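You operate a simulated robot arm through the tools that you are given. There is no shell and no other tool. Be economical: measure what you need, move in short steps, check, and stop when the job is done.

The job below is to be done with a simulated two-armed robot. You get a single attempt, and the scene is never put back.

TASK
On the loading bed, fold the rag in half, so that it is half as wide.

Only the result counts: the job must be done as asked and must still hold three seconds after the hand-in. Knocking over, shifting, dropping, spilling or breaking anything else fails it. Flat cloth is picked up by pressing the open fingertips on it (5 to 10 N) and closing them slowly along it; thin cloth reads only 2 to 8 mm in the jaws.

THE ROBOT
Two 7-joint arms with two-finger parallel grippers on one trunk, on a base that drives. Base frame: it is fixed to the floor where the robot stands at the start and does not move with it; the origin is under the middle of the robot, x ahead of it, y to its left, z up. Units: mm, rad, N and s.
The left shoulder is at the start at [70, 133, 1126], the right one opposite. Places, roughly: loading bed [500, -500, 800]. Payload 1.57 kg a hand.
The TCP of each hand is the grasp point between the finger pads, 30 mm short of the fingertips. In the tool frame z runs along the fingers and y along their closing line. The gripper opens to 80 mm. The fingers are 17 mm wide and 12 mm thick; the gripper's body (40 by 82 mm) begins 80 mm behind the TCP.
Orientation is that of the tool frame in the base frame, as a unit quaternion [w, x, y, z]. With the fingers straight down and closing along the base's y, the tool's x points along the base's -x, its y along +y and its z along -z.

THE INTERFACE
- The arms move only by the tool drive_tool. It takes "left_increments", "right_increments" or both (then of equal length, played together; a hand with none holds still); each is a list of rows, each an object (a shift or turn left out is 0, a gripper value left out holds the last) with "delta_pos": the shift along the tool's x, y, z in mm, a list of three; "angular": the turn, a rotation vector about the tool's x, y, z in rad, a list of three; "grip": the finger opening in mm, from 0 to 80. In form: [{"delta_pos": [dx, dy, dz], "angular": [ax, ay, az], "grip": grip}, ...]. A call has 1 to 8 rows; each row shifts and turns the commanded pose from where the row before left it, along the tool's axes as they then stand. Each row takes 0.2 s and may step no farther than 50 mm and 0.15 rad from the row before; otherwise, or with a gripper value out of range, the whole call is refused. A pose out of reach is approached as far as the arm can. The call stops where the force on the tool passes 40 N (or 10 N more than at its start, if that is more) or the arm is blocked; 0.2 s more then pass. The fingers move at their own pace (about 153 mm/s each) and stop on an object; they squeeze with about 33 N. The grip force told is the motor's: it shows also when the fingers shut on nothing. Time passes only in rows, and 0.2 s behind the last, so rows that do not move let the fingers close. It gives the time, the measured TCP pose, the force on the tool (base axes), the opening and the grip force at its end, in the units of the frame above (readings bear some noise).
- Cameras (640 x 400 px; columns grow to the right, rows downward): "scene" is now at [131.1, 17, 1342.9]; the picture's right is [0.21, -0.98, -0.00], its down [-0.66, -0.14, -0.74] and it looks along [0.72, 0.15, -0.68] (base axes); focal length 246 px, centre (320, 200). "left" rides on the left gripper at [72, 7, -122] in its tool frame; the picture's right is [-0.09, 1.00, 0.00], its down [-0.84, -0.08, -0.54] and it looks along [-0.54, -0.05, 0.84] (tool axes); focal length 238 px, centre (320, 200). "right" rides on the right gripper at [72, -7, -122] in its tool frame; the picture's right is [0.09, 1.00, 0.00], its down [-0.84, 0.08, -0.54] and it looks along [-0.54, 0.05, 0.84] (tool axes); focal length 238 px, centre (320, 200).
- capture(camera): a new picture of that camera. It takes no simulated time.
- slide_trunk(by): slides the trunk up (or, below 0, down) by that many mm; the arms and the scene camera ride with it, the base frame stays. It gives what a move gives, with no picture.
- base_move(legs): drives the robot by 1 to 6 legs, each [ahead, left, turn to the left] in mm, mm and rad, along the robot's own axes; the way and the turn of a leg run together, so that a leg with both is an arc; at most 1500 mm and 3.142 rad a leg. The arms and the cameras ride along, it lands a little off, and it stops where it bumps. It gives what a move gives.
- turn_head(pan, tilt): turns the head with the scene camera to pan (to the left, within 1.501 rad either way) and tilt (down, from -0.506 to 1.204), counted from straight ahead of the robot. It gives what a move gives.
- probe_pixels(camera, pixels): for up to 12 pixels [column, row] of the newest picture of that camera ("zoom" is the newest enlarged one), the place [x, y, z] in the base frame of the surface seen there, good to about 3 mm. It takes no simulated time.
- close_up(camera, box): a new picture of the part [left, top, right, bottom] of that camera's present view, enlarged. It takes no simulated time.
- hand_in(): hands the job in; it is judged then, once.

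Keep the steps short. Do not move on a guess: measure, check each grasp and each placing, and mend mistakes. In all there are 80 turns and 78 pictures (those below and enlarged ones count). Leave the grippers open and the arms clear of the work at the hand-in unless told otherwise, and finish with a single line.

The tools are called after ">>>" by a JSON object that holds its "method" and its "body". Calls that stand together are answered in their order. drive_tool: Moves the arms, as the interface text tells. Its arguments: {"type":"object","properties":{"left_increments":{"type":"array"},"right_increments":{"type":"array"}},"required":[]} The other tools are called the same way: slide_trunk (by) slides the trunk up or down; base_move (legs) drives the base; turn_head (pan, tilt) turns the head that bears the scene camera; capture (camera) takes a picture; probe_pixels (camera, pixels) gives the place of the surface under pixels of a picture; close_up (camera, box) takes an enlarged picture of a part of a camera's view; hand_in () hands the job in.

At the start:

```text
clock: 0.0
left_ee_pos: [257.2, 80.6, 1190.3]
left_tool_rot: [0.0, 0.0, 1.0, 0.0]
left_force: [0.2, -0.1, -0.8]
left_grip_width: 80.2
left_grasp_force: 0.1
right_ee_pos: [430.0, -134.3, 1096.3]
right_tool_rot: [0.001, 0.0, 1.0, 0.001]
right_force: [0.0, -0.3, -0.4]
right_grip_width: 80.1
right_grasp_force: 0.0
trunk travel left (down, up): [-700.0, 240.0]
robot x, y, heading: [2.5, -1.0, 0.001]
head pan, tilt: [0.208, 0.744]
```

scene: 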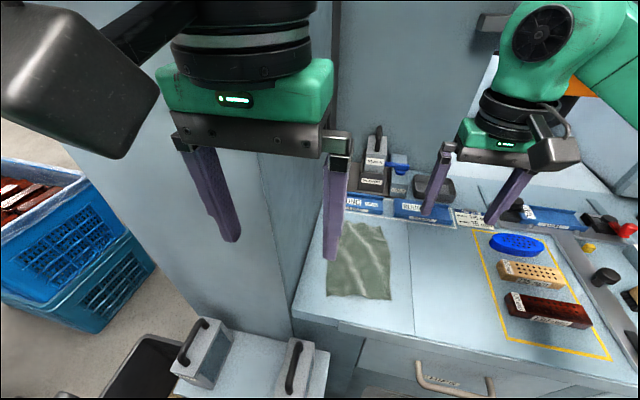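
right: 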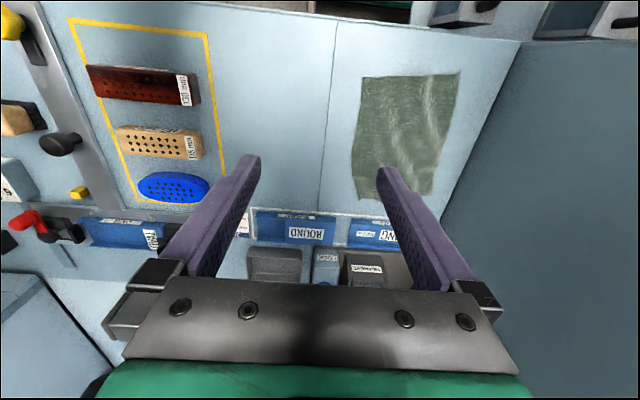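
left: 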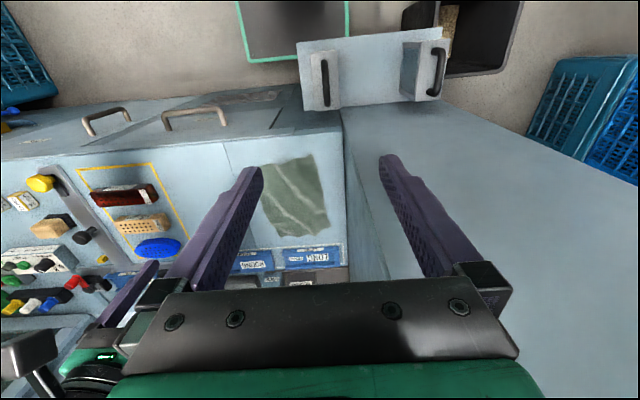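

I see the rag at about (358,262) in the scene picture. I'll measure its corners and the surface around it.

>>> {"method": "probe_pixels", "body": {"camera": "scene", "pixels": [[344, 225], [382, 224], [328, 294], [390, 299], [358, 262], [405, 320], [300, 312], [400, 250], [370, 320], [408, 222], [520, 300], [370, 180]]}}

>>> {"method": "close_up", "body": {"camera": "scene", "box": [280, 150, 440, 350]}}

>>> {"method": "close_up", "body": {"camera": "right", "box": [320, 40, 500, 220]}}

```text
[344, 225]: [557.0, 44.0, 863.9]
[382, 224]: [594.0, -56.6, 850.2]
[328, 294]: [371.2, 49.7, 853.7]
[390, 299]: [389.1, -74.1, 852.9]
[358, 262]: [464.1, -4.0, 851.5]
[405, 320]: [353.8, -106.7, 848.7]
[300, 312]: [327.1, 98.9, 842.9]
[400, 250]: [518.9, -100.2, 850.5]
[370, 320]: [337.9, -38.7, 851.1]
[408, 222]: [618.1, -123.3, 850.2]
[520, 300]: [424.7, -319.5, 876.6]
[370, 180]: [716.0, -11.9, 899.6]
```

```text
2.00 times, centred on (360, 250) of scene
```

zoom: 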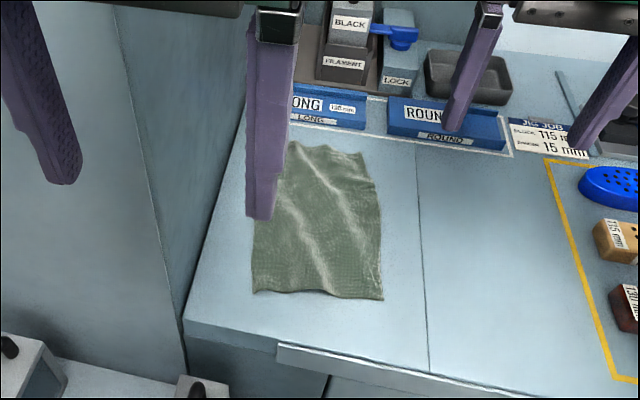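

```text
2.22 times, centred on (410, 130) of right
```

zoom: 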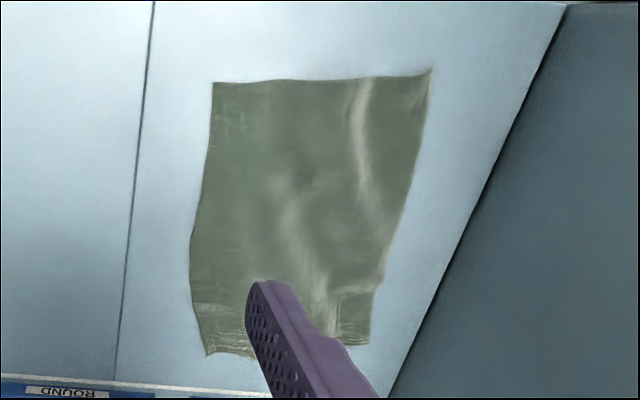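

The visible rag lies at about x 370–590, y −70…50, z 850. The loading bed is given as near y −500, so I'll turn the head to see the rest of the bench and check for another rag.

>>> {"method": "turn_head", "body": {"pan": -0.6, "tilt": 0.744}}

>>> {"method": "capture", "body": {"camera": "scene"}}

```text
clock: 1.1
left_ee_pos: [257.2, 79.8, 1190.6]
left_tool_rot: [0.0, 0.001, 1.0, 0.001]
left_force: [-0.2, 0.4, 0.1]
left_grip_width: 80.2
left_grasp_force: 0.1
right_ee_pos: [428.5, -134.0, 1096.9]
right_tool_rot: [0.0, 0.001, 1.0, 0.001]
right_force: [-0.3, 0.3, 0.2]
right_grip_width: 80.1
right_grasp_force: 0.1
trunk travel left (down, up): [-700.0, 240.0]
robot x, y, heading: [0.9, 0.8, 0.001]
head pan, tilt: [-0.6, 0.744]
```

```text
72 pictures are left
```

scene: 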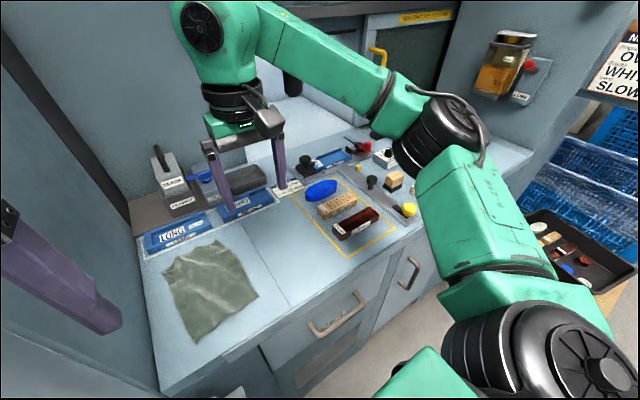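

There is only one rag, and it lies on this bed. It is unobstructed from here, so I'll take an enlarged view to find its corners.

>>> {"method": "close_up", "body": {"camera": "scene", "box": [130, 220, 290, 360]}}

```text
2.86 times, centred on (210, 290) of scene
```

zoom: 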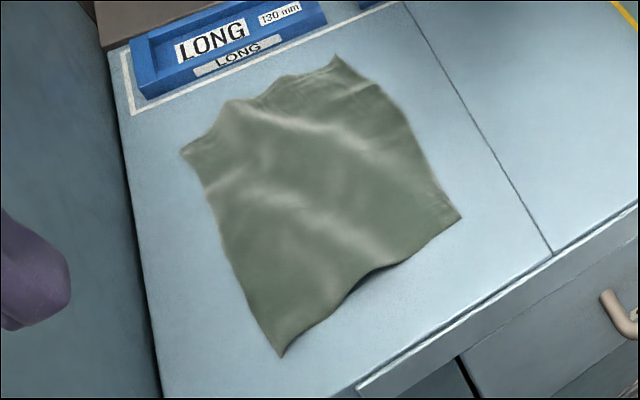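

Corners appear at about (183,152), (336,56), (459,217) and (281,354). I'll probe these, the edges and the nearby surroundings.

>>> {"method": "probe_pixels", "body": {"camera": "zoom", "pixels": [[185, 153], [335, 58], [457, 217], [281, 351], [215, 235], [400, 120], [365, 283], [232, 105], [300, 175], [385, 172], [150, 200], [190, 55]]}}

```text
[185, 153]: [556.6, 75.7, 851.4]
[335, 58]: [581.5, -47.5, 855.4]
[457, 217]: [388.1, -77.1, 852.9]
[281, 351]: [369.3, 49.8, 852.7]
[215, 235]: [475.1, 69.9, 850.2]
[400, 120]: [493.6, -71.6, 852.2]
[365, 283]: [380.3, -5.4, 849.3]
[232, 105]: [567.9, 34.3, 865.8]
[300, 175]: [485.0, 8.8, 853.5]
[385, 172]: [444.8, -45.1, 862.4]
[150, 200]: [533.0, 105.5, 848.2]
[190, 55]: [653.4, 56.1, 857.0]
```

The rag is about 125 mm across (y) by 195 mm long (x), turned about 8°. Halving the width means folding one long edge onto the other. Before planning I'll check the panel on the left and the bench edges.

>>> {"method": "probe_pixels", "body": {"camera": "scene", "pixels": [[60, 190], [100, 250], [60, 120], [30, 330], [130, 340], [110, 120], [170, 390], [250, 350], [145, 235], [160, 380]]}}

>>> {"method": "turn_head", "body": {"pan": 0.3, "tilt": 0.8}}

>>> {"method": "capture", "body": {"camera": "scene"}}

```text
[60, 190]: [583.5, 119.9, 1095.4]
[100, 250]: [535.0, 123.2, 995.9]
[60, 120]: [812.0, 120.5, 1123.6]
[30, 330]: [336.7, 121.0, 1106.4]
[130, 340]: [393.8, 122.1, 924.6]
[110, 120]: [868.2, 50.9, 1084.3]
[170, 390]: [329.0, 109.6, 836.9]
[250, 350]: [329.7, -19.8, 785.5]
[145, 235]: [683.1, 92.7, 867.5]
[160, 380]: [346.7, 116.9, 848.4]
```

```text
clock: 2.3
left_ee_pos: [258.3, 80.2, 1190.7]
left_tool_rot: [-0.001, 0.0, 1.0, 0.0]
left_force: [-0.4, -0.3, 0.5]
left_grip_width: 79.9
left_grasp_force: 0.0
right_ee_pos: [428.7, -134.7, 1095.2]
right_tool_rot: [0.0, 0.0, 1.0, -0.001]
right_force: [-0.3, -0.3, 0.4]
right_grip_width: 79.9
right_grasp_force: 0.1
trunk travel left (down, up): [-700.0, 240.0]
robot x, y, heading: [-0.6, -1.2, 0.002]
head pan, tilt: [0.3, 0.799]
```

```text
70 pictures are left
```

scene: 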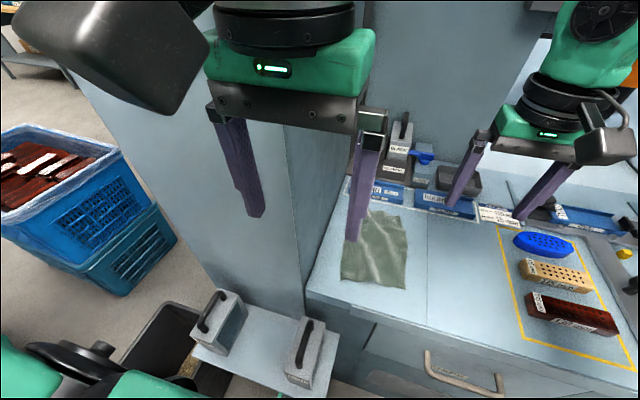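

A tall wall stands at y≈121 (x>330), just left of the rag. So I'll fold the left edge over to the right, where there is free space to tilt the palm. The right hand takes the far-left corner (557,76) and the left hand takes the near-left corner (369,50). First I'll bring the left hand to a high hover near the near corner, tilted slightly palm-right, and check its clearance.

>>> {"method": "drive_tool", "body": {"left_increments": [{"delta_pos": [0, -35, 10]}, {"delta_pos": [-18, 0, 40]}, {"delta_pos": [-22, 0, 40]}, {"delta_pos": [-22, 0, 40]}, {"delta_pos": [-22, 0, 40]}, {"delta_pos": [-22, 0, 30]}, {"angular": [-0.12, 0, -0.06]}, {"angular": [-0.12, 0, -0.06]}]}}

>>> {"method": "capture", "body": {"camera": "scene"}}

>>> {"method": "capture", "body": {"camera": "left"}}

>>> {"method": "capture", "body": {"camera": "right"}}

```text
clock: 4.1
left_ee_pos: [348.8, 76.0, 996.4]
left_tool_rot: [0.01, -0.062, 0.992, 0.113]
left_force: [21.0, -25.3, -2.8]
left_grip_width: 56.4
left_grasp_force: 0.0
left hand out of reach, approached as far as the arm can: row 7, 8
right_ee_pos: [422.2, -132.6, 1099.6]
right_tool_rot: [0.005, 0.0, 1.0, -0.001]
right_force: [-0.5, 0.3, -0.3]
right_grip_width: 79.9
right_grasp_force: 0.1
trunk travel left (down, up): [-700.0, 240.0]
robot x, y, heading: [-0.3, -2.4, -0.0]
head pan, tilt: [0.3, 0.799]
```

```text
69 pictures are left
```

scene: 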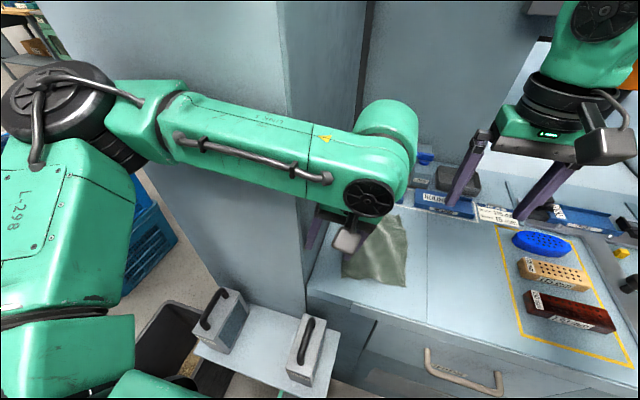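

```text
68 pictures are left
```

left: 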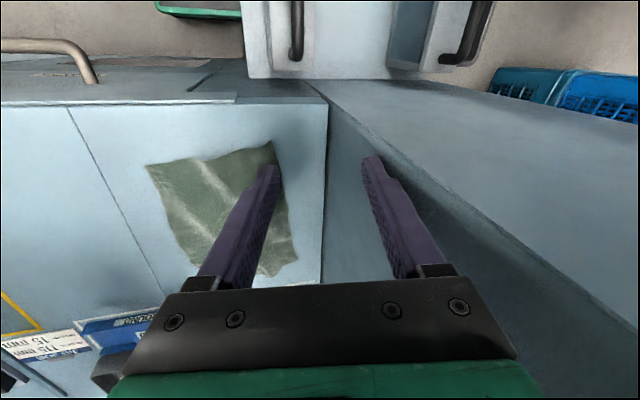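

```text
67 pictures are left
```

right: 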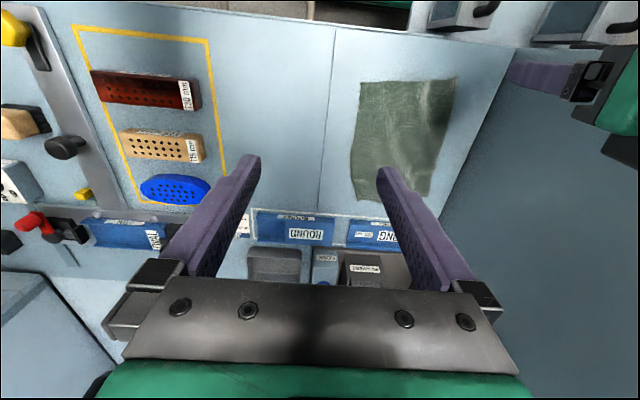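

The left forearm is against the wall's corner (force 21/−25 N), so the left arm can't work there. I'll back it out to the robot's side and use the right arm, which comes in from the free side, for one corner after the other.

>>> {"method": "drive_tool", "body": {"left_increments": [{"angular": [0.12, 0, 0.06]}, {"angular": [0.12, 0, 0.06]}, {"delta_pos": [30, 0, -30]}, {"delta_pos": [35, 0, -35]}, {"delta_pos": [35, 0, -35]}, {"delta_pos": [30, 20, -35]}, {"delta_pos": [20, 30, -30]}, {"delta_pos": [10, 30, -30]}]}}

>>> {"method": "capture", "body": {"camera": "scene"}}

```text
refused: row 6 steps farther than a row can; nothing moved
```

```text
66 pictures are left
```

scene: 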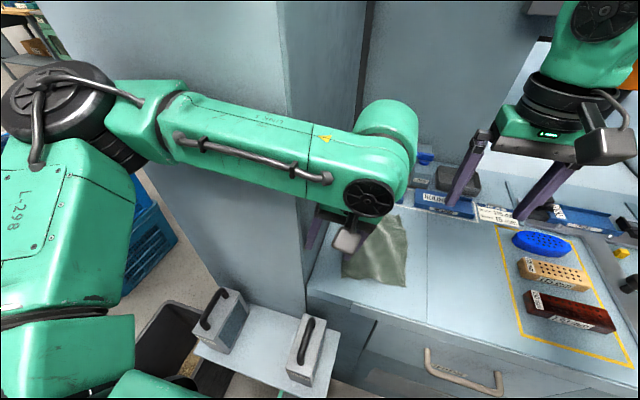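

One row was too long and the call was refused. I'll repeat the retreat with shorter rows.

>>> {"method": "drive_tool", "body": {"left_increments": [{"delta_pos": [25, 0, -10]}, {"delta_pos": [30, 0, -30]}, {"delta_pos": [30, 0, -35], "angular": [0.12, 0, 0.06]}, {"delta_pos": [30, 0, -35], "angular": [0.12, 0, 0.06]}, {"delta_pos": [30, 5, -38]}, {"delta_pos": [20, 20, -38]}, {"delta_pos": [10, 25, -30]}, {"grip": 80}]}}

>>> {"method": "capture", "body": {"camera": "scene"}}

```text
clock: 5.9
left_ee_pos: [186.2, 99.5, 1198.2]
left_tool_rot: [0.001, 0.0, 1.0, 0.001]
left_force: [2.6, -0.9, -4.9]
left_grip_width: 79.8
left_grasp_force: 0.0
left hand out of reach, approached as far as the arm can: row 2
right_ee_pos: [428.1, -135.0, 1095.9]
right_tool_rot: [-0.001, 0.0, 1.0, 0.001]
right_force: [-0.2, 0.0, -0.9]
right_grip_width: 80.2
right_grasp_force: 0.1
trunk travel left (down, up): [-700.0, 240.0]
robot x, y, heading: [2.0, 2.1, -0.002]
head pan, tilt: [0.3, 0.799]
```

```text
65 pictures are left
```

scene: 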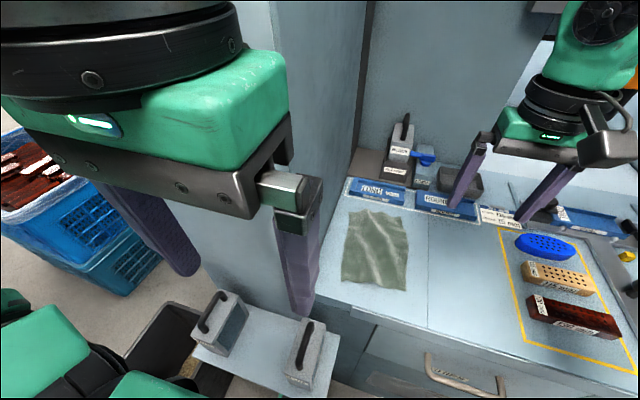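

The view is clear again and the rag is untouched. I'll bring the right hand to a hover above the near-left corner (≈388, 38, 950), turned 0.14 rad to match the edge, with the jaws at 30 mm.

>>> {"method": "drive_tool", "body": {"right_increments": [{"delta_pos": [8, 34.6, 29]}, {"delta_pos": [8, 34.6, 29]}, {"delta_pos": [8, 34.6, 29]}, {"delta_pos": [8, 34.6, 29]}, {"delta_pos": [8, 34.6, 29], "grip": 30}, {"angular": [0, 0, -0.14]}]}}

>>> {"method": "capture", "body": {"camera": "scene"}}

>>> {"method": "capture", "body": {"camera": "right"}}

```text
clock: 7.3
left_ee_pos: [187.2, 99.3, 1197.8]
left_tool_rot: [-0.001, 0.0, 1.0, 0.0]
left_force: [1.5, 2.0, -2.1]
left_grip_width: 80.0
left_grasp_force: 0.0
right_ee_pos: [387.7, 37.1, 950.9]
right_tool_rot: [0.0, -0.07, 0.998, -0.001]
right_force: [0.3, 0.1, -0.3]
right_grip_width: 29.7
right_grasp_force: 0.1
trunk travel left (down, up): [-700.0, 240.0]
robot x, y, heading: [1.5, 2.1, 0.002]
head pan, tilt: [0.3, 0.799]
```

```text
64 pictures are left
```

scene: 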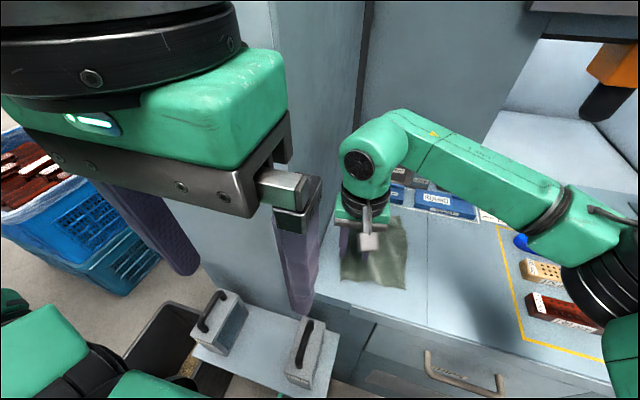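

```text
63 pictures are left
```

right: 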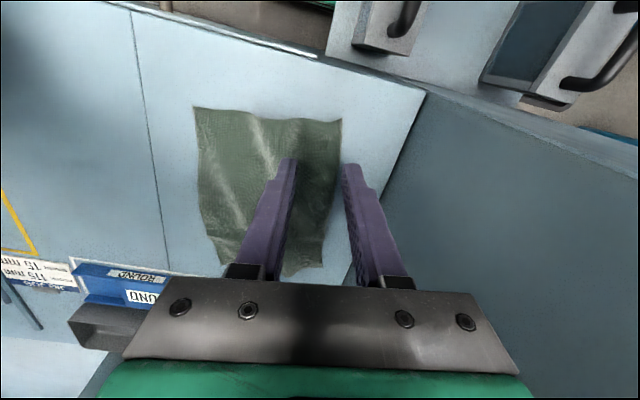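

The arm clears the wall. I'll probe the left edge of the rag in the right-hand picture to set the fingers precisely.

>>> {"method": "probe_pixels", "body": {"camera": "right", "pixels": [[340, 124], [339, 135], [338, 145], [337, 155], [335, 165], [332, 190], [323, 225], [321, 262], [345, 140], [300, 125]]}}

```text
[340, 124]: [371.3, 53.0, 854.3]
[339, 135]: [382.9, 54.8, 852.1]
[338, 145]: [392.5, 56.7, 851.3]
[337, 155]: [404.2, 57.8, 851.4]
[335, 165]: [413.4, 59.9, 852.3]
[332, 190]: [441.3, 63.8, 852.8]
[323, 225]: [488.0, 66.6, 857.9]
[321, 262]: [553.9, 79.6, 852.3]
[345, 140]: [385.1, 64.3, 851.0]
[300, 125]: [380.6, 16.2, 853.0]
```

The edge at x≈388 is at y≈55.5. I'll shift 5 mm left so the outer finger stands just outside the edge, then come down until the tips nearly touch.

>>> {"method": "drive_tool", "body": {"right_increments": [{"delta_pos": [0, 5, 25]}, {"delta_pos": [0, 0, 25]}, {"delta_pos": [0, 0, 12]}, {"delta_pos": [0, 0, 4]}]}}

>>> {"method": "capture", "body": {"camera": "right"}}

```text
clock: 8.3
left_ee_pos: [187.5, 100.4, 1197.3]
left_tool_rot: [0.0, 0.0, 1.0, 0.0]
left_force: [1.9, 1.1, -1.5]
left_grip_width: 80.2
left_grasp_force: 0.0
right_ee_pos: [389.8, 44.3, 884.3]
right_tool_rot: [0.001, -0.07, 0.998, 0.0]
right_force: [-1.0, -0.3, 0.8]
right_grip_width: 30.1
right_grasp_force: 0.1
trunk travel left (down, up): [-700.0, 240.0]
robot x, y, heading: [-1.1, 1.0, 0.006]
head pan, tilt: [0.3, 0.799]
```

```text
62 pictures are left
```

right: 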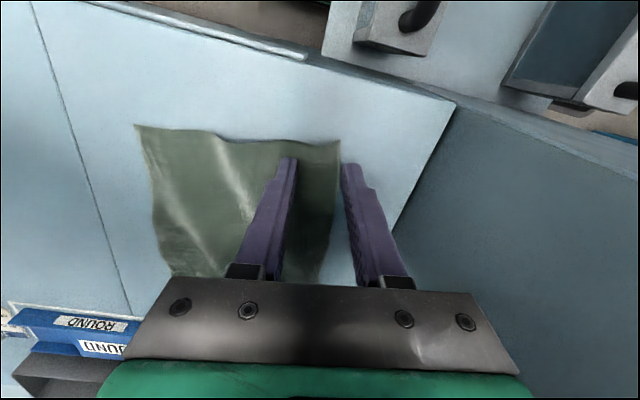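

The outer finger is just off the edge at (345,165) and the inner one is on the cloth. Next I'll press down in small steps to 5–10 N.

>>> {"method": "drive_tool", "body": {"right_increments": [{"delta_pos": [0, 0, 2]}, {"delta_pos": [0, 0, 2]}]}}

```text
clock: 8.9
left_ee_pos: [187.0, 100.5, 1197.8]
left_tool_rot: [0.0, 0.0, 1.0, 0.001]
left_force: [1.5, 0.3, -1.1]
left_grip_width: 80.0
left_grasp_force: 0.0
right_ee_pos: [387.2, 44.6, 882.7]
right_tool_rot: [0.0, -0.069, 0.998, 0.0]
right_force: [0.6, -0.4, 2.8]
right_grip_width: 30.2
right_grasp_force: 0.0
trunk travel left (down, up): [-700.0, 240.0]
robot x, y, heading: [0.7, -2.4, -0.0]
head pan, tilt: [0.3, 0.799]
```

>>> {"method": "drive_tool", "body": {"right_increments": [{"delta_pos": [0, 0, 2]}, {"delta_pos": [0, 0, 1]}]}}

```text
clock: 9.5
left_ee_pos: [185.2, 100.8, 1197.5]
left_tool_rot: [0.001, 0.0, 1.0, 0.0]
left_force: [0.9, 0.5, -1.4]
left_grip_width: 79.9
left_grasp_force: 0.0
right_ee_pos: [387.0, 44.6, 881.6]
right_tool_rot: [0.003, -0.07, 0.998, 0.001]
right_force: [5.9, -0.1, 29.5]
right_grip_width: 30.2
right_grasp_force: 0.8
trunk travel left (down, up): [-700.0, 240.0]
robot x, y, heading: [2.5, -0.6, 0.002]
head pan, tilt: [0.3, 0.799]
```

Contact came at TCP z≈881.6 and the force is now 29.5 N, which is too much. I'll back off 2 mm to get to about 7 N.

>>> {"method": "drive_tool", "body": {"right_increments": [{"delta_pos": [0, 0, -1.9]}]}}

```text
clock: 9.9
left_ee_pos: [186.3, 101.4, 1198.7]
left_tool_rot: [0.001, -0.001, 1.0, 0.0]
left_force: [1.2, -0.2, -1.0]
left_grip_width: 80.2
left_grasp_force: 0.1
right_ee_pos: [387.8, 43.7, 882.4]
right_tool_rot: [0.001, -0.07, 0.998, 0.0]
right_force: [4.6, 1.4, 25.6]
right_grip_width: 30.3
right_grasp_force: 0.0
trunk travel left (down, up): [-700.0, 240.0]
robot x, y, heading: [0.9, 2.3, -0.001]
head pan, tilt: [0.3, 0.799]
```

>>> {"method": "drive_tool", "body": {"right_increments": [{"delta_pos": [0, 0, -1]}, {}]}}

```text
clock: 10.5
left_ee_pos: [185.6, 100.4, 1198.3]
left_tool_rot: [0.0, 0.0, 1.0, 0.001]
left_force: [1.3, -0.3, -1.3]
left_grip_width: 79.9
left_grasp_force: 0.0
right_ee_pos: [386.2, 42.9, 881.7]
right_tool_rot: [0.001, -0.07, 0.998, 0.0]
right_force: [2.2, 1.7, 19.1]
right_grip_width: 30.1
right_grasp_force: 0.4
trunk travel left (down, up): [-700.0, 240.0]
robot x, y, heading: [0.1, -0.7, -0.002]
head pan, tilt: [0.3, 0.799]
```

>>> {"method": "drive_tool", "body": {"right_increments": [{"delta_pos": [0, 0, -1.2]}, {}]}}

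```text
clock: 11.1
left_ee_pos: [186.6, 100.4, 1198.0]
left_tool_rot: [0.001, 0.0, 1.0, 0.0]
left_force: [0.4, 0.2, -1.7]
left_grip_width: 80.2
left_grasp_force: 0.1
right_ee_pos: [386.6, 44.7, 881.7]
right_tool_rot: [-0.002, -0.07, 0.998, -0.001]
right_force: [-1.2, 0.2, 6.2]
right_grip_width: 30.2
right_grasp_force: 0.2
trunk travel left (down, up): [-700.0, 240.0]
robot x, y, heading: [-0.8, -1.7, -0.001]
head pan, tilt: [0.3, 0.799]
```

The force is 6.2 N, which is in range. Now I'll close slowly along the cloth, a few mm per row.

>>> {"method": "drive_tool", "body": {"right_increments": [{"grip": 26}, {"grip": 22}, {"grip": 18}, {"grip": 14}, {"grip": 10}, {"grip": 6}, {"grip": 3}, {"grip": 0}]}}

>>> {"method": "capture", "body": {"camera": "right"}}

```text
clock: 12.9
left_ee_pos: [187.3, 100.3, 1196.9]
left_tool_rot: [0.0, 0.0, 1.0, 0.0]
left_force: [1.4, -0.5, -1.1]
left_grip_width: 80.1
left_grasp_force: 0.0
right_ee_pos: [387.8, 44.9, 882.5]
right_tool_rot: [0.0, -0.07, 0.998, 0.0]
right_force: [-0.4, -0.9, 0.1]
right_grip_width: 2.5
right_grasp_force: 23.5
trunk travel left (down, up): [-700.0, 240.0]
robot x, y, heading: [-1.3, -3.2, -0.001]
head pan, tilt: [0.3, 0.799]
```

```text
61 pictures are left
```

right: 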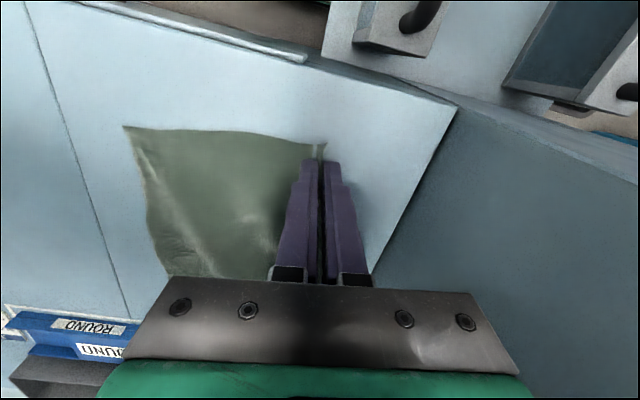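

The jaws read 2.5 mm, so cloth appears to be held, and the corner is drawn up at (322,150). I'll lift 40 mm to check the grasp.

>>> {"method": "drive_tool", "body": {"right_increments": [{"delta_pos": [0, 0, -10]}, {"delta_pos": [0, -8, -15]}, {"delta_pos": [0, -8, -15]}]}}

>>> {"method": "capture", "body": {"camera": "right"}}

>>> {"method": "close_up", "body": {"camera": "scene", "box": [300, 180, 440, 310]}}

```text
clock: 13.7
left_ee_pos: [188.0, 101.3, 1195.9]
left_tool_rot: [0.0, 0.0, 1.0, 0.0]
left_force: [2.3, 0.7, -1.0]
left_grip_width: 79.7
left_grasp_force: 0.2
right_ee_pos: [391.9, 27.4, 921.8]
right_tool_rot: [0.0, -0.07, 0.998, 0.0]
right_force: [0.0, -0.5, 0.0]
right_grip_width: 2.7
right_grasp_force: 24.1
trunk travel left (down, up): [-700.0, 240.0]
robot x, y, heading: [-1.5, -2.8, -0.006]
head pan, tilt: [0.3, 0.799]
```

```text
60 pictures are left
```

right: 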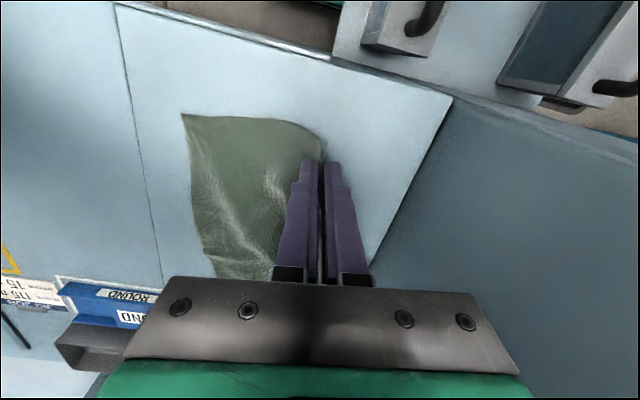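

```text
3.08 times, centred on (370, 245) of scene
```

zoom: 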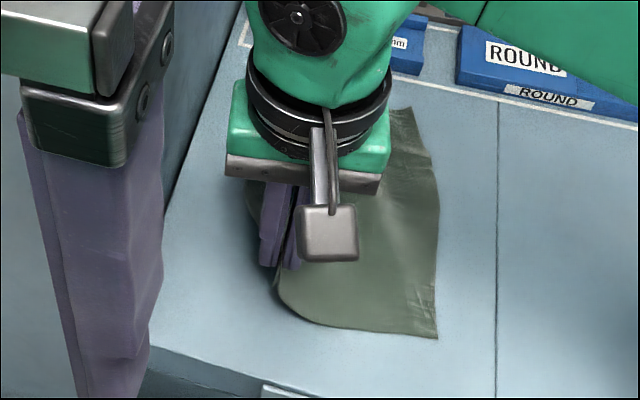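

The edge is held and lifted with nothing slipping. Now I'll swing it over along an arc to the right, tilting the palm right as it goes so the edge turns over. I'll do the first half and check.

>>> {"method": "drive_tool", "body": {"right_increments": [{"delta_pos": [0, -19.2, -10.7], "angular": [-0.14, 0, 0]}, {}, {"delta_pos": [0, -18.5, -5.7], "angular": [-0.14, 0, 0]}, {}, {"delta_pos": [0, -19.7, 0], "angular": [-0.14, 0, 0]}, {}, {"delta_pos": [0, -20.7, 2.8], "angular": [-0.14, 0, 0]}]}}

>>> {"method": "close_up", "body": {"camera": "scene", "box": [300, 160, 460, 310]}}

>>> {"method": "capture", "body": {"camera": "right"}}

```text
clock: 15.3
left_ee_pos: [187.7, 99.4, 1197.0]
left_tool_rot: [-0.001, 0.0, 1.0, 0.001]
left_force: [0.3, 0.2, -1.7]
left_grip_width: 80.1
left_grasp_force: 0.1
right_ee_pos: [401.5, -47.2, 919.9]
right_tool_rot: [-0.019, -0.067, 0.959, 0.276]
right_force: [0.1, 0.5, -0.6]
right_grip_width: 2.7
right_grasp_force: 24.1
trunk travel left (down, up): [-700.0, 240.0]
robot x, y, heading: [-1.2, -0.4, 0.0]
head pan, tilt: [0.3, 0.799]
```

```text
2.67 times, centred on (380, 235) of scene
```

zoom: 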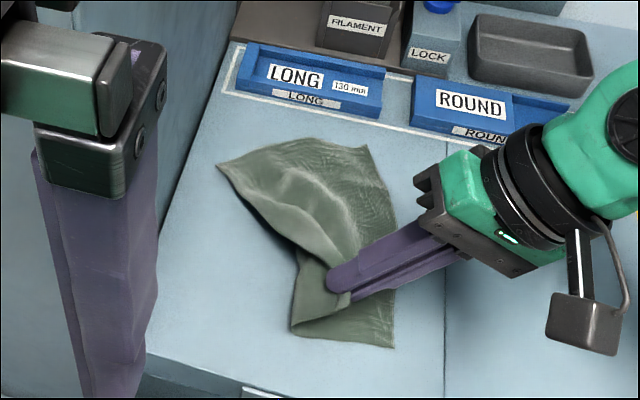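

```text
57 pictures are left
```

right: 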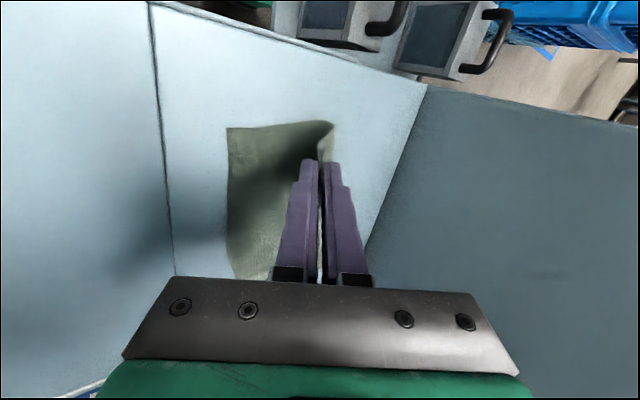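

This is folding well: the near part has turned over and the far-left corner is still in place. I'll do the second half, down to the right edge.

>>> {"method": "drive_tool", "body": {"right_increments": [{"delta_pos": [0, -21.2, 3.8], "angular": [-0.14, 0, 0]}, {}, {"delta_pos": [0, -21, 3.1], "angular": [-0.14, 0, 0]}, {}, {"delta_pos": [0, -13.5, 0.5], "angular": [-0.06, 0, 0]}, {}]}}

>>> {"method": "close_up", "body": {"camera": "scene", "box": [300, 160, 460, 310]}}

```text
clock: 16.7
left_ee_pos: [186.7, 99.6, 1197.1]
left_tool_rot: [-0.001, 0.0, 1.0, 0.0]
left_force: [1.3, -0.2, -1.0]
left_grip_width: 79.9
left_grasp_force: 0.0
right_ee_pos: [406.2, -85.5, 880.5]
right_tool_rot: [-0.031, -0.063, 0.898, 0.434]
right_force: [-1.3, -0.6, 1.6]
right_grip_width: 2.6
right_grasp_force: 23.8
trunk travel left (down, up): [-700.0, 240.0]
robot x, y, heading: [-1.0, 1.0, -0.001]
head pan, tilt: [0.3, 0.799]
```

```text
2.67 times, centred on (380, 235) of scene
```

zoom: 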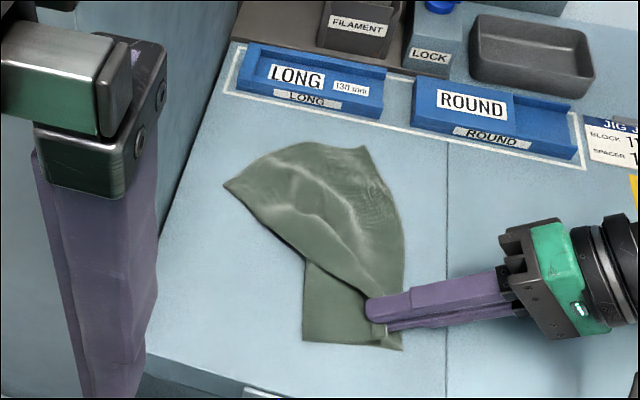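

The near corner now lies over the near-right corner. I'll open a little while easing up, then draw the fingers back along their own axis.

>>> {"method": "drive_tool", "body": {"right_increments": [{"delta_pos": [0, 2, 0], "grip": 8}, {"delta_pos": [0, 2, 0], "grip": 14}, {}, {"delta_pos": [0, 0, -8]}, {"delta_pos": [0, 0, -12]}, {"delta_pos": [0, 0, -20]}, {"delta_pos": [0, 0, -30]}, {"delta_pos": [0, 0, -40]}]}}

>>> {"method": "close_up", "body": {"camera": "scene", "box": [300, 160, 460, 310]}}

```text
clock: 18.5
left_ee_pos: [188.0, 99.7, 1197.4]
left_tool_rot: [0.0, 0.0, 1.0, 0.0]
left_force: [0.6, 0.6, -1.9]
left_grip_width: 80.1
left_grasp_force: 0.1
right_ee_pos: [419.5, -167.3, 950.8]
right_tool_rot: [-0.03, -0.063, 0.898, 0.434]
right_force: [-0.2, 0.8, -0.9]
right_grip_width: 14.1
right_grasp_force: 0.0
trunk travel left (down, up): [-700.0, 240.0]
robot x, y, heading: [-0.8, 0.8, -0.001]
head pan, tilt: [0.3, 0.799]
```

```text
2.67 times, centred on (380, 235) of scene
```

zoom: 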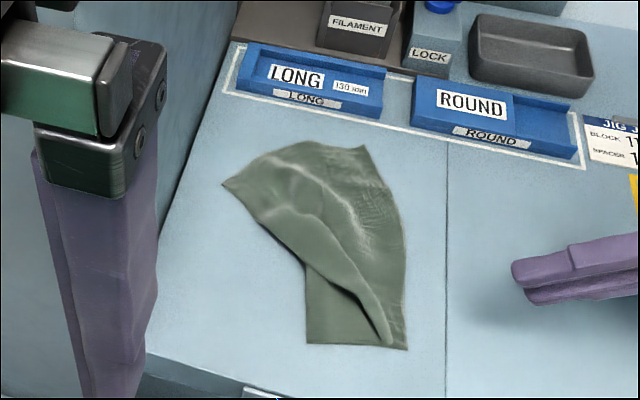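

The first corner stays put. Next is the far-left corner at about (223,187) in this zoom, so I'll probe it, its edges and the far-right corner.

>>> {"method": "probe_pixels", "body": {"camera": "zoom", "pixels": [[226, 186], [245, 206], [258, 221], [280, 240], [250, 165], [270, 153], [364, 147], [403, 235], [406, 347], [308, 342], [389, 342], [370, 290]]}}

```text
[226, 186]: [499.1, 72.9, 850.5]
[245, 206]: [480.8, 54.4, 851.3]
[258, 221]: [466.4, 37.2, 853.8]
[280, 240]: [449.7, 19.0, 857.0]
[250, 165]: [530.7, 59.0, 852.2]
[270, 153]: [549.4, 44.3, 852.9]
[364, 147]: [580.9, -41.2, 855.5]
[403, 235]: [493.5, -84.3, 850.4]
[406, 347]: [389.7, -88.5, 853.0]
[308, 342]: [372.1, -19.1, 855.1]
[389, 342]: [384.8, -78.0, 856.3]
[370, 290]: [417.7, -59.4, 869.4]
```

The far-left corner seems to have been drawn toward (499,73). I'll bring the hand upright at a safe height and then look from above.

>>> {"method": "drive_tool", "body": {"right_increments": [{"delta_pos": [0, 0, -30], "angular": [0.15, 0, 0]}, {"delta_pos": [0, 0, -30], "angular": [0.15, 0, 0]}, {"angular": [0.15, 0, 0]}, {"angular": [0.15, 0, 0]}, {"angular": [0.15, 0, 0]}, {"angular": [0.15, 0, 0], "grip": 30}, {"delta_pos": [-20, 45, 0]}, {"delta_pos": [-20, 45, 0]}]}}

>>> {"method": "capture", "body": {"camera": "right"}}

```text
clock: 20.3
left_ee_pos: [187.7, 102.5, 1197.1]
left_tool_rot: [0.0, 0.0, 1.0, -0.001]
left_force: [0.8, 1.5, -1.6]
left_grip_width: 80.1
left_grasp_force: 0.0
right_ee_pos: [452.3, -110.4, 991.4]
right_tool_rot: [0.0, -0.069, 0.998, -0.002]
right_force: [0.7, 0.6, -0.4]
right_grip_width: 30.2
right_grasp_force: 0.0
trunk travel left (down, up): [-700.0, 240.0]
robot x, y, heading: [-1.3, -3.1, 0.0]
head pan, tilt: [0.3, 0.799]
```

```text
54 pictures are left
```

right: 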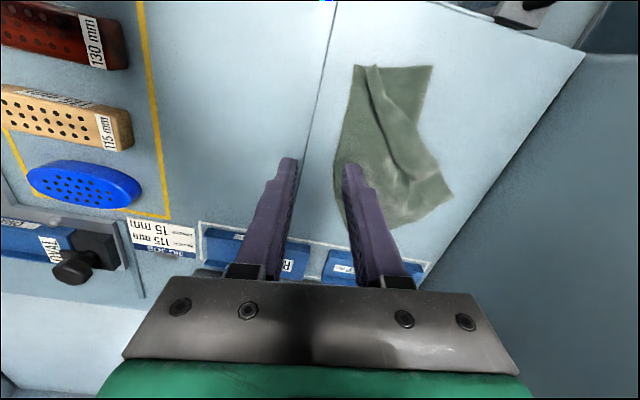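

From above, the far-left corner is at (452,195), i.e. at (499,73). Its free edge runs diagonally toward (466,37), so I'll hover over that edge near the corner and yaw the hand to sit square to it.

>>> {"method": "drive_tool", "body": {"right_increments": [{"delta_pos": [-16.2, 38.1, 10]}, {"delta_pos": [-16.2, 38.1, 10]}, {"delta_pos": [-16.2, 38.1, 10]}, {"delta_pos": [-16.2, 38.1, 10]}, {"angular": [0, 0, -0.145]}, {"angular": [0, 0, -0.145]}, {"angular": [0, 0, -0.145]}, {"angular": [0, 0, -0.145]}]}}

>>> {"method": "capture", "body": {"camera": "right"}}

>>> {"method": "capture", "body": {"camera": "scene"}}

```text
clock: 22.1
left_ee_pos: [187.8, 100.6, 1197.5]
left_tool_rot: [-0.001, 0.0, 1.0, 0.001]
left_force: [1.2, 1.4, -1.4]
left_grip_width: 80.0
left_grasp_force: 0.1
right_ee_pos: [494.4, 44.1, 952.8]
right_tool_rot: [-0.001, -0.33, 0.944, 0.0]
right_force: [-0.7, 0.2, -0.1]
right_grip_width: 29.9
right_grasp_force: 0.0
trunk travel left (down, up): [-700.0, 240.0]
robot x, y, heading: [-1.3, -5.6, 0.001]
head pan, tilt: [0.3, 0.799]
```

```text
53 pictures are left
```

right: 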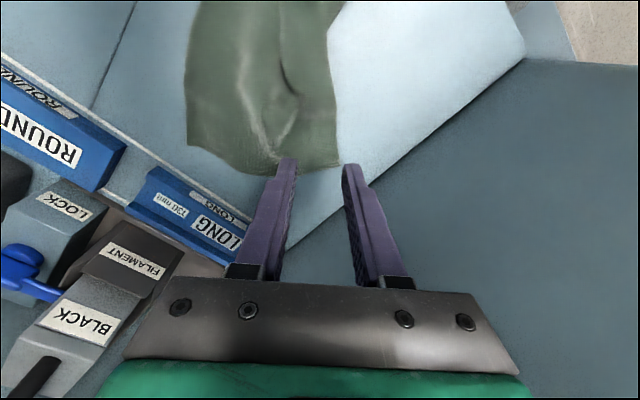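

```text
52 pictures are left
```

scene: 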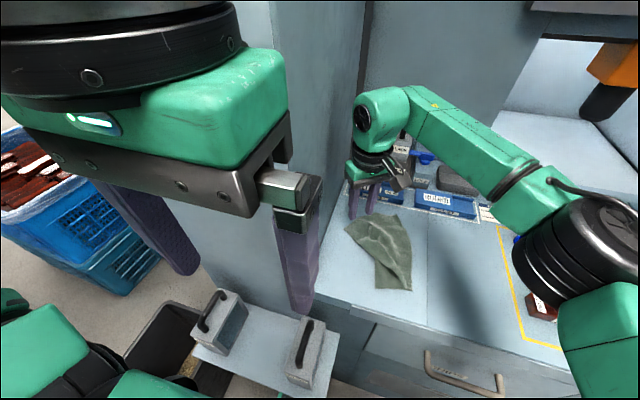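

The corner shows at about (338,166), with its free edge running up to (333,100). I'll probe it.

>>> {"method": "probe_pixels", "body": {"camera": "right", "pixels": [[336, 164], [336, 150], [335, 138], [334, 125], [332, 105], [328, 80], [320, 167], [300, 170], [262, 173], [225, 165], [190, 140], [345, 140]]}}

```text
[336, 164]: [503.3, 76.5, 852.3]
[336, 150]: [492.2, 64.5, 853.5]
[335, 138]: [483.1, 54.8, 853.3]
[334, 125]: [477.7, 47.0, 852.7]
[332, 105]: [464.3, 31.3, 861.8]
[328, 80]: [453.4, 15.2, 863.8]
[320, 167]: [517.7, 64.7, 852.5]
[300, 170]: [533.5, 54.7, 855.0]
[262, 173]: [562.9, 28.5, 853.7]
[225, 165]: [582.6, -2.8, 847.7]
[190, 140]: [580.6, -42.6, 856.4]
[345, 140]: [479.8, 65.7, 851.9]
```

The free edge heads about 49°, so I'll yaw another 0.14 rad, shift ~12 mm along the edge toward the corner, and descend to just above the cloth.

>>> {"method": "drive_tool", "body": {"right_increments": [{"angular": [0, 0, -0.14]}, {"delta_pos": [-12, 2, 15]}, {"delta_pos": [0, 0, 25]}, {"delta_pos": [0, 0, 20]}, {"delta_pos": [0, 0, 7]}, {}]}}

>>> {"method": "capture", "body": {"camera": "right"}}

```text
clock: 23.5
left_ee_pos: [188.0, 100.4, 1197.5]
left_tool_rot: [0.0, 0.0, 1.0, 0.0]
left_force: [1.0, 0.8, -0.8]
left_grip_width: 80.0
left_grasp_force: 0.2
right_ee_pos: [494.5, 42.5, 899.4]
right_tool_rot: [0.0, -0.329, 0.944, -0.001]
right_force: [-0.1, -0.1, -0.3]
right_grip_width: 30.3
right_grasp_force: 0.0
right hand out of reach, approached as far as the arm can: row 1, 2
trunk travel left (down, up): [-700.0, 240.0]
robot x, y, heading: [2.0, -3.2, -0.003]
head pan, tilt: [0.3, 0.799]
```

```text
51 pictures are left
```

right: 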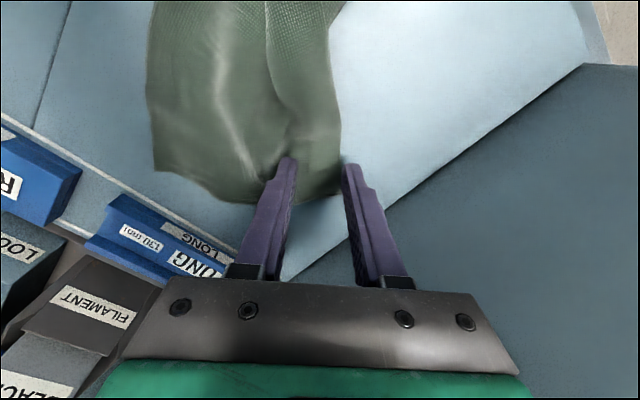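

That yaw is at the arm's limit (0.67 rad), which is good enough. The fingers stand about 32 mm from the corner along the edge. I'll move ~11 mm toward the corner and 4 mm outward, still above the cloth.

>>> {"method": "drive_tool", "body": {"right_increments": [{"delta_pos": [-11, 4, 0]}, {"delta_pos": [0, 0, 8]}, {}]}}

>>> {"method": "capture", "body": {"camera": "right"}}

```text
clock: 24.3
left_ee_pos: [187.0, 100.2, 1197.3]
left_tool_rot: [0.0, 0.0, 1.0, 0.0]
left_force: [0.1, 1.0, -0.5]
left_grip_width: 79.9
left_grasp_force: 0.1
right_ee_pos: [493.8, 43.5, 890.9]
right_tool_rot: [0.0, -0.33, 0.944, 0.001]
right_force: [1.0, -0.1, 0.5]
right_grip_width: 29.6
right_grasp_force: 0.0
right hand out of reach, approached as far as the arm can: row 1
trunk travel left (down, up): [-700.0, 240.0]
robot x, y, heading: [1.4, -0.8, 0.001]
head pan, tilt: [0.3, 0.799]
```

```text
50 pictures are left
```

right: 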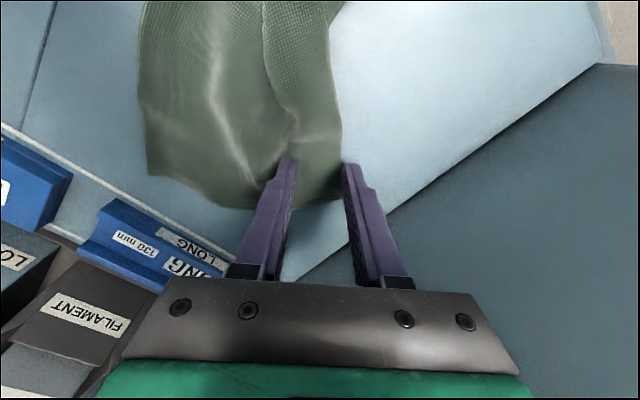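

That spot isn't reachable with the full yaw. I'll turn back 0.15 rad and retry the shift toward the corner.

>>> {"method": "drive_tool", "body": {"right_increments": [{"delta_pos": [0, 0, -3], "angular": [0, 0, 0.15]}, {"delta_pos": [-5, 3, 0]}, {"delta_pos": [-6, 3, 0]}, {}]}}

>>> {"method": "capture", "body": {"camera": "right"}}

```text
clock: 25.3
left_ee_pos: [186.2, 99.9, 1196.8]
left_tool_rot: [0.0, -0.001, 1.0, 0.001]
left_force: [0.1, 0.7, -0.4]
left_grip_width: 80.0
left_grasp_force: 0.0
right_ee_pos: [500.1, 53.9, 894.9]
right_tool_rot: [0.0, -0.258, 0.966, -0.001]
right_force: [-0.4, -0.9, -0.1]
right_grip_width: 30.1
right_grasp_force: 0.1
trunk travel left (down, up): [-700.0, 240.0]
robot x, y, heading: [-0.3, 1.0, -0.001]
head pan, tilt: [0.3, 0.799]
```

```text
49 pictures are left
```

right: 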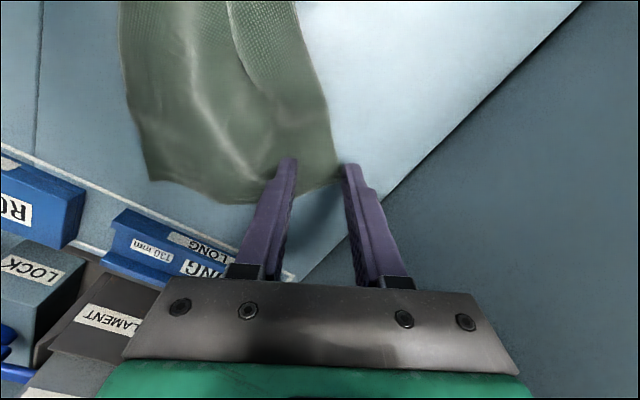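

The fingers now straddle the free edge close to the corner at (340,178). I'll descend and press gently.

>>> {"method": "drive_tool", "body": {"right_increments": [{"delta_pos": [0, 0, 9]}, {"delta_pos": [0, 0, 2]}, {}]}}

```text
clock: 26.1
left_ee_pos: [187.5, 100.2, 1196.8]
left_tool_rot: [0.0, 0.0, 1.0, 0.0]
left_force: [1.6, -0.1, -2.2]
left_grip_width: 80.1
left_grasp_force: 0.0
right_ee_pos: [500.4, 55.3, 882.3]
right_tool_rot: [0.0, -0.258, 0.966, -0.001]
right_force: [-0.1, 0.5, 0.2]
right_grip_width: 29.9
right_grasp_force: 0.0
trunk travel left (down, up): [-700.0, 240.0]
robot x, y, heading: [-0.8, -1.3, -0.001]
head pan, tilt: [0.3, 0.799]
```

>>> {"method": "drive_tool", "body": {"right_increments": [{"delta_pos": [0, 0, 1.2]}, {}]}}

```text
clock: 26.7
left_ee_pos: [187.8, 100.6, 1196.4]
left_tool_rot: [0.0, 0.0, 1.0, 0.0]
left_force: [1.4, 0.8, -1.6]
left_grip_width: 80.0
left_grasp_force: 0.0
right_ee_pos: [499.6, 56.3, 880.2]
right_tool_rot: [0.0, -0.259, 0.966, 0.0]
right_force: [0.6, 0.2, 0.3]
right_grip_width: 30.0
right_grasp_force: 0.0
trunk travel left (down, up): [-700.0, 240.0]
robot x, y, heading: [-0.5, -4.0, -0.001]
head pan, tilt: [0.3, 0.799]
```

>>> {"method": "drive_tool", "body": {"right_increments": [{"delta_pos": [0, 0, 1]}, {}]}}

```text
clock: 27.3
left_ee_pos: [187.3, 101.0, 1198.0]
left_tool_rot: [0.0, 0.0, 1.0, -0.001]
left_force: [0.6, 0.1, -1.5]
left_grip_width: 80.2
left_grasp_force: 0.1
right_ee_pos: [499.7, 55.9, 881.2]
right_tool_rot: [0.001, -0.258, 0.966, 0.0]
right_force: [0.4, 1.2, 5.9]
right_grip_width: 30.0
right_grasp_force: 0.0
trunk travel left (down, up): [-700.0, 240.0]
robot x, y, heading: [-2.7, 1.2, -0.003]
head pan, tilt: [0.3, 0.799]
```

The force is 5.9 N. A quick look to check the finger placement before closing.

>>> {"method": "capture", "body": {"camera": "right"}}

```text
48 pictures are left
```

right: 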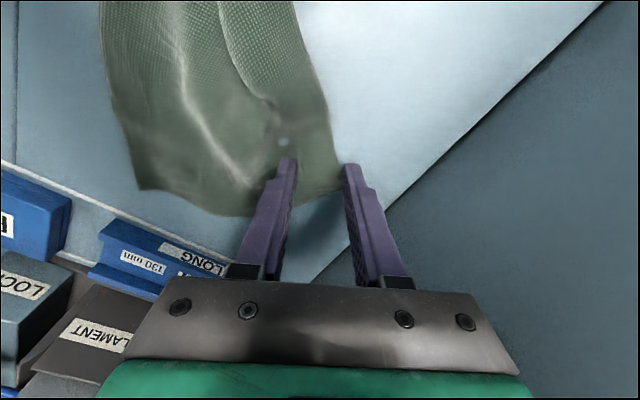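

The placement is good, so I'll close slowly.

>>> {"method": "drive_tool", "body": {"right_increments": [{"grip": 26}, {"grip": 22}, {"grip": 18}, {"grip": 14}, {"grip": 10}, {"grip": 6}, {"grip": 3}, {"grip": 0}]}}

>>> {"method": "capture", "body": {"camera": "right"}}

```text
clock: 29.1
left_ee_pos: [187.9, 100.5, 1197.9]
left_tool_rot: [0.001, 0.0, 1.0, 0.001]
left_force: [1.1, -0.2, -1.0]
left_grip_width: 80.0
left_grasp_force: 0.0
right_ee_pos: [498.2, 54.7, 881.1]
right_tool_rot: [0.001, -0.259, 0.966, 0.0]
right_force: [-0.7, 0.2, 6.6]
right_grip_width: 2.8
right_grasp_force: 24.7
trunk travel left (down, up): [-700.0, 240.0]
robot x, y, heading: [-2.2, 3.4, -0.003]
head pan, tilt: [0.3, 0.799]
```

```text
47 pictures are left
```

right: 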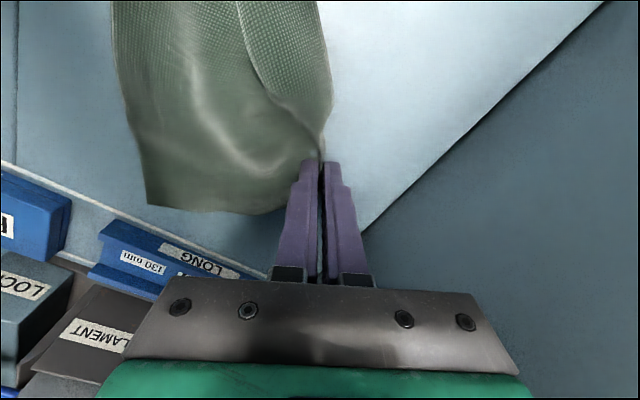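

The jaws hold 2.8 mm of cloth. I'll lift 40 mm while turning the yaw back to square with the right edge, then do the first half of the arc toward the far-right corner (581,−42).

>>> {"method": "drive_tool", "body": {"right_increments": [{"delta_pos": [0, 0, -20]}, {"delta_pos": [0, 0, -20], "angular": [0, 0, 0.15]}, {"angular": [0, 0, 0.15]}, {"delta_pos": [-5, -22.2, -15.7], "angular": [-0.14, 0, 0]}, {"delta_pos": [-5, -21.2, -8.1], "angular": [-0.14, 0, 0]}, {"delta_pos": [-5, -22.8, 0], "angular": [-0.14, 0, 0]}, {"delta_pos": [-5, -22.9, 2.9], "angular": [-0.14, 0, 0]}]}}

>>> {"method": "close_up", "body": {"camera": "scene", "box": [300, 160, 460, 310]}}

```text
clock: 30.7
left_ee_pos: [188.2, 98.5, 1198.0]
left_tool_rot: [0.0, 0.0, 1.0, 0.0]
left_force: [0.2, 0.1, -1.3]
left_grip_width: 80.0
left_grasp_force: 0.1
right_ee_pos: [539.1, -25.6, 923.3]
right_tool_rot: [-0.031, -0.106, 0.954, 0.277]
right_force: [0.4, 0.6, -0.1]
right_grip_width: 2.4
right_grasp_force: 24.0
trunk travel left (down, up): [-700.0, 240.0]
robot x, y, heading: [4.8, 0.1, -0.001]
head pan, tilt: [0.3, 0.799]
```

```text
2.67 times, centred on (380, 235) of scene
```

zoom: 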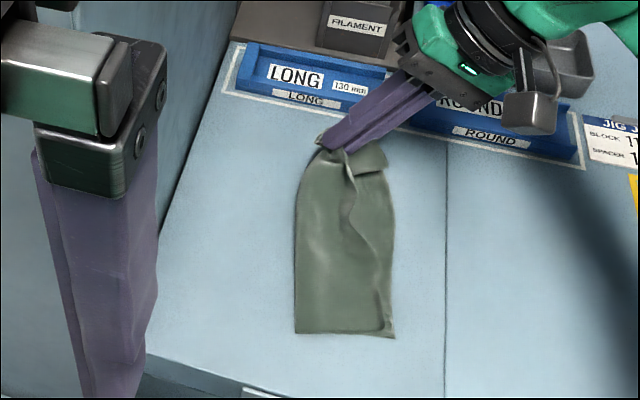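

The strip is folding over nicely. Before going on I need to check that the hand clears the blue ROUND tray at x≈640.

>>> {"method": "probe_pixels", "body": {"camera": "zoom", "pixels": [[420, 125], [540, 150], [450, 100], [380, 60], [590, 80], [420, 50]]}}

>>> {"method": "capture", "body": {"camera": "right"}}

```text
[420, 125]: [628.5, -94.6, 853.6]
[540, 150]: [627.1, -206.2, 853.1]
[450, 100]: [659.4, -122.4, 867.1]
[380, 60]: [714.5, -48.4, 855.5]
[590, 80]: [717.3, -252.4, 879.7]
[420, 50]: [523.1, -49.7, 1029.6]
```

```text
45 pictures are left
```

right: 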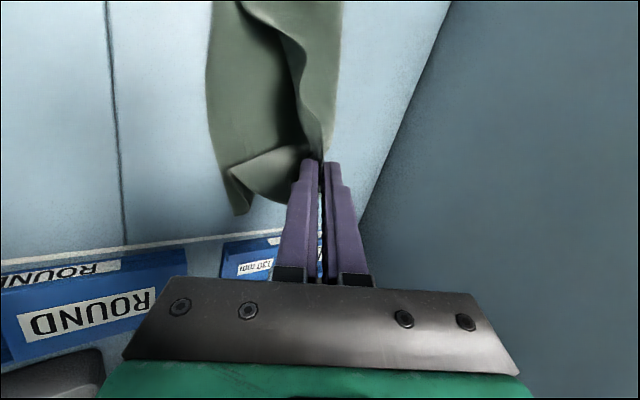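

There is about 60 mm of room to the tray. I'll continue with the second half of the arc.

>>> {"method": "drive_tool", "body": {"right_increments": [{"delta_pos": [-5, -24.3, 4.2], "angular": [-0.14, 0, 0]}, {}, {"delta_pos": [-5, -23.8, 3.4], "angular": [-0.14, 0, 0]}, {}, {"delta_pos": [-4, -13.9, 0.1], "angular": [-0.06, 0, 0]}, {}]}}

>>> {"method": "close_up", "body": {"camera": "scene", "box": [300, 160, 460, 310]}}

>>> {"method": "capture", "body": {"camera": "right"}}

```text
clock: 32.1
left_ee_pos: [187.5, 99.6, 1197.8]
left_tool_rot: [0.0, 0.0, 1.0, 0.0]
left_force: [0.1, 0.8, -1.0]
left_grip_width: 80.4
left_grasp_force: 0.1
right_ee_pos: [480.4, -58.4, 884.8]
right_tool_rot: [-0.067, -0.079, 0.916, 0.386]
right_force: [-0.1, 0.7, 0.8]
right_grip_width: 2.5
right_grasp_force: 23.9
right hand out of reach, approached as far as the arm can: row 1, 3, 5
trunk travel left (down, up): [-700.0, 240.0]
robot x, y, heading: [-2.7, -0.6, 0.001]
head pan, tilt: [0.3, 0.799]
```

```text
2.67 times, centred on (380, 235) of scene
```

zoom: 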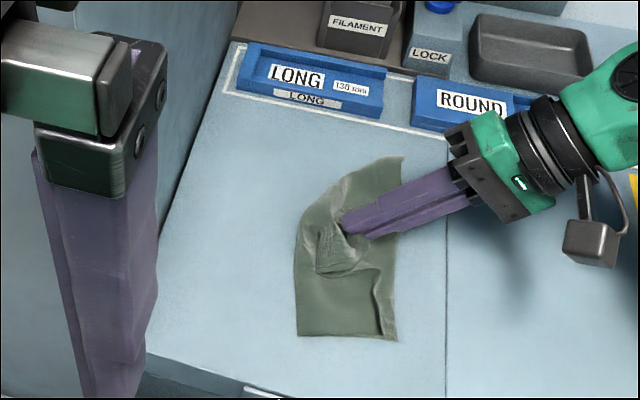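

```text
43 pictures are left
```

right: 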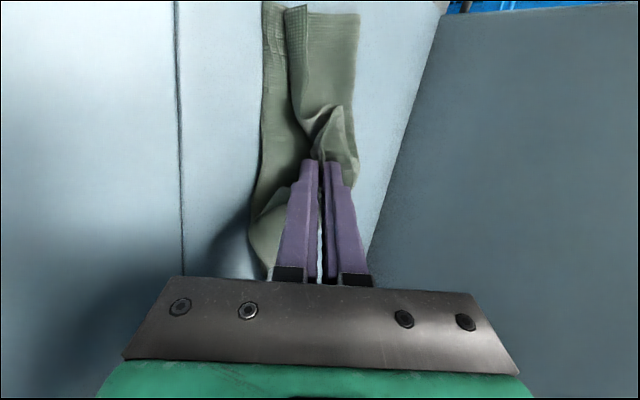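

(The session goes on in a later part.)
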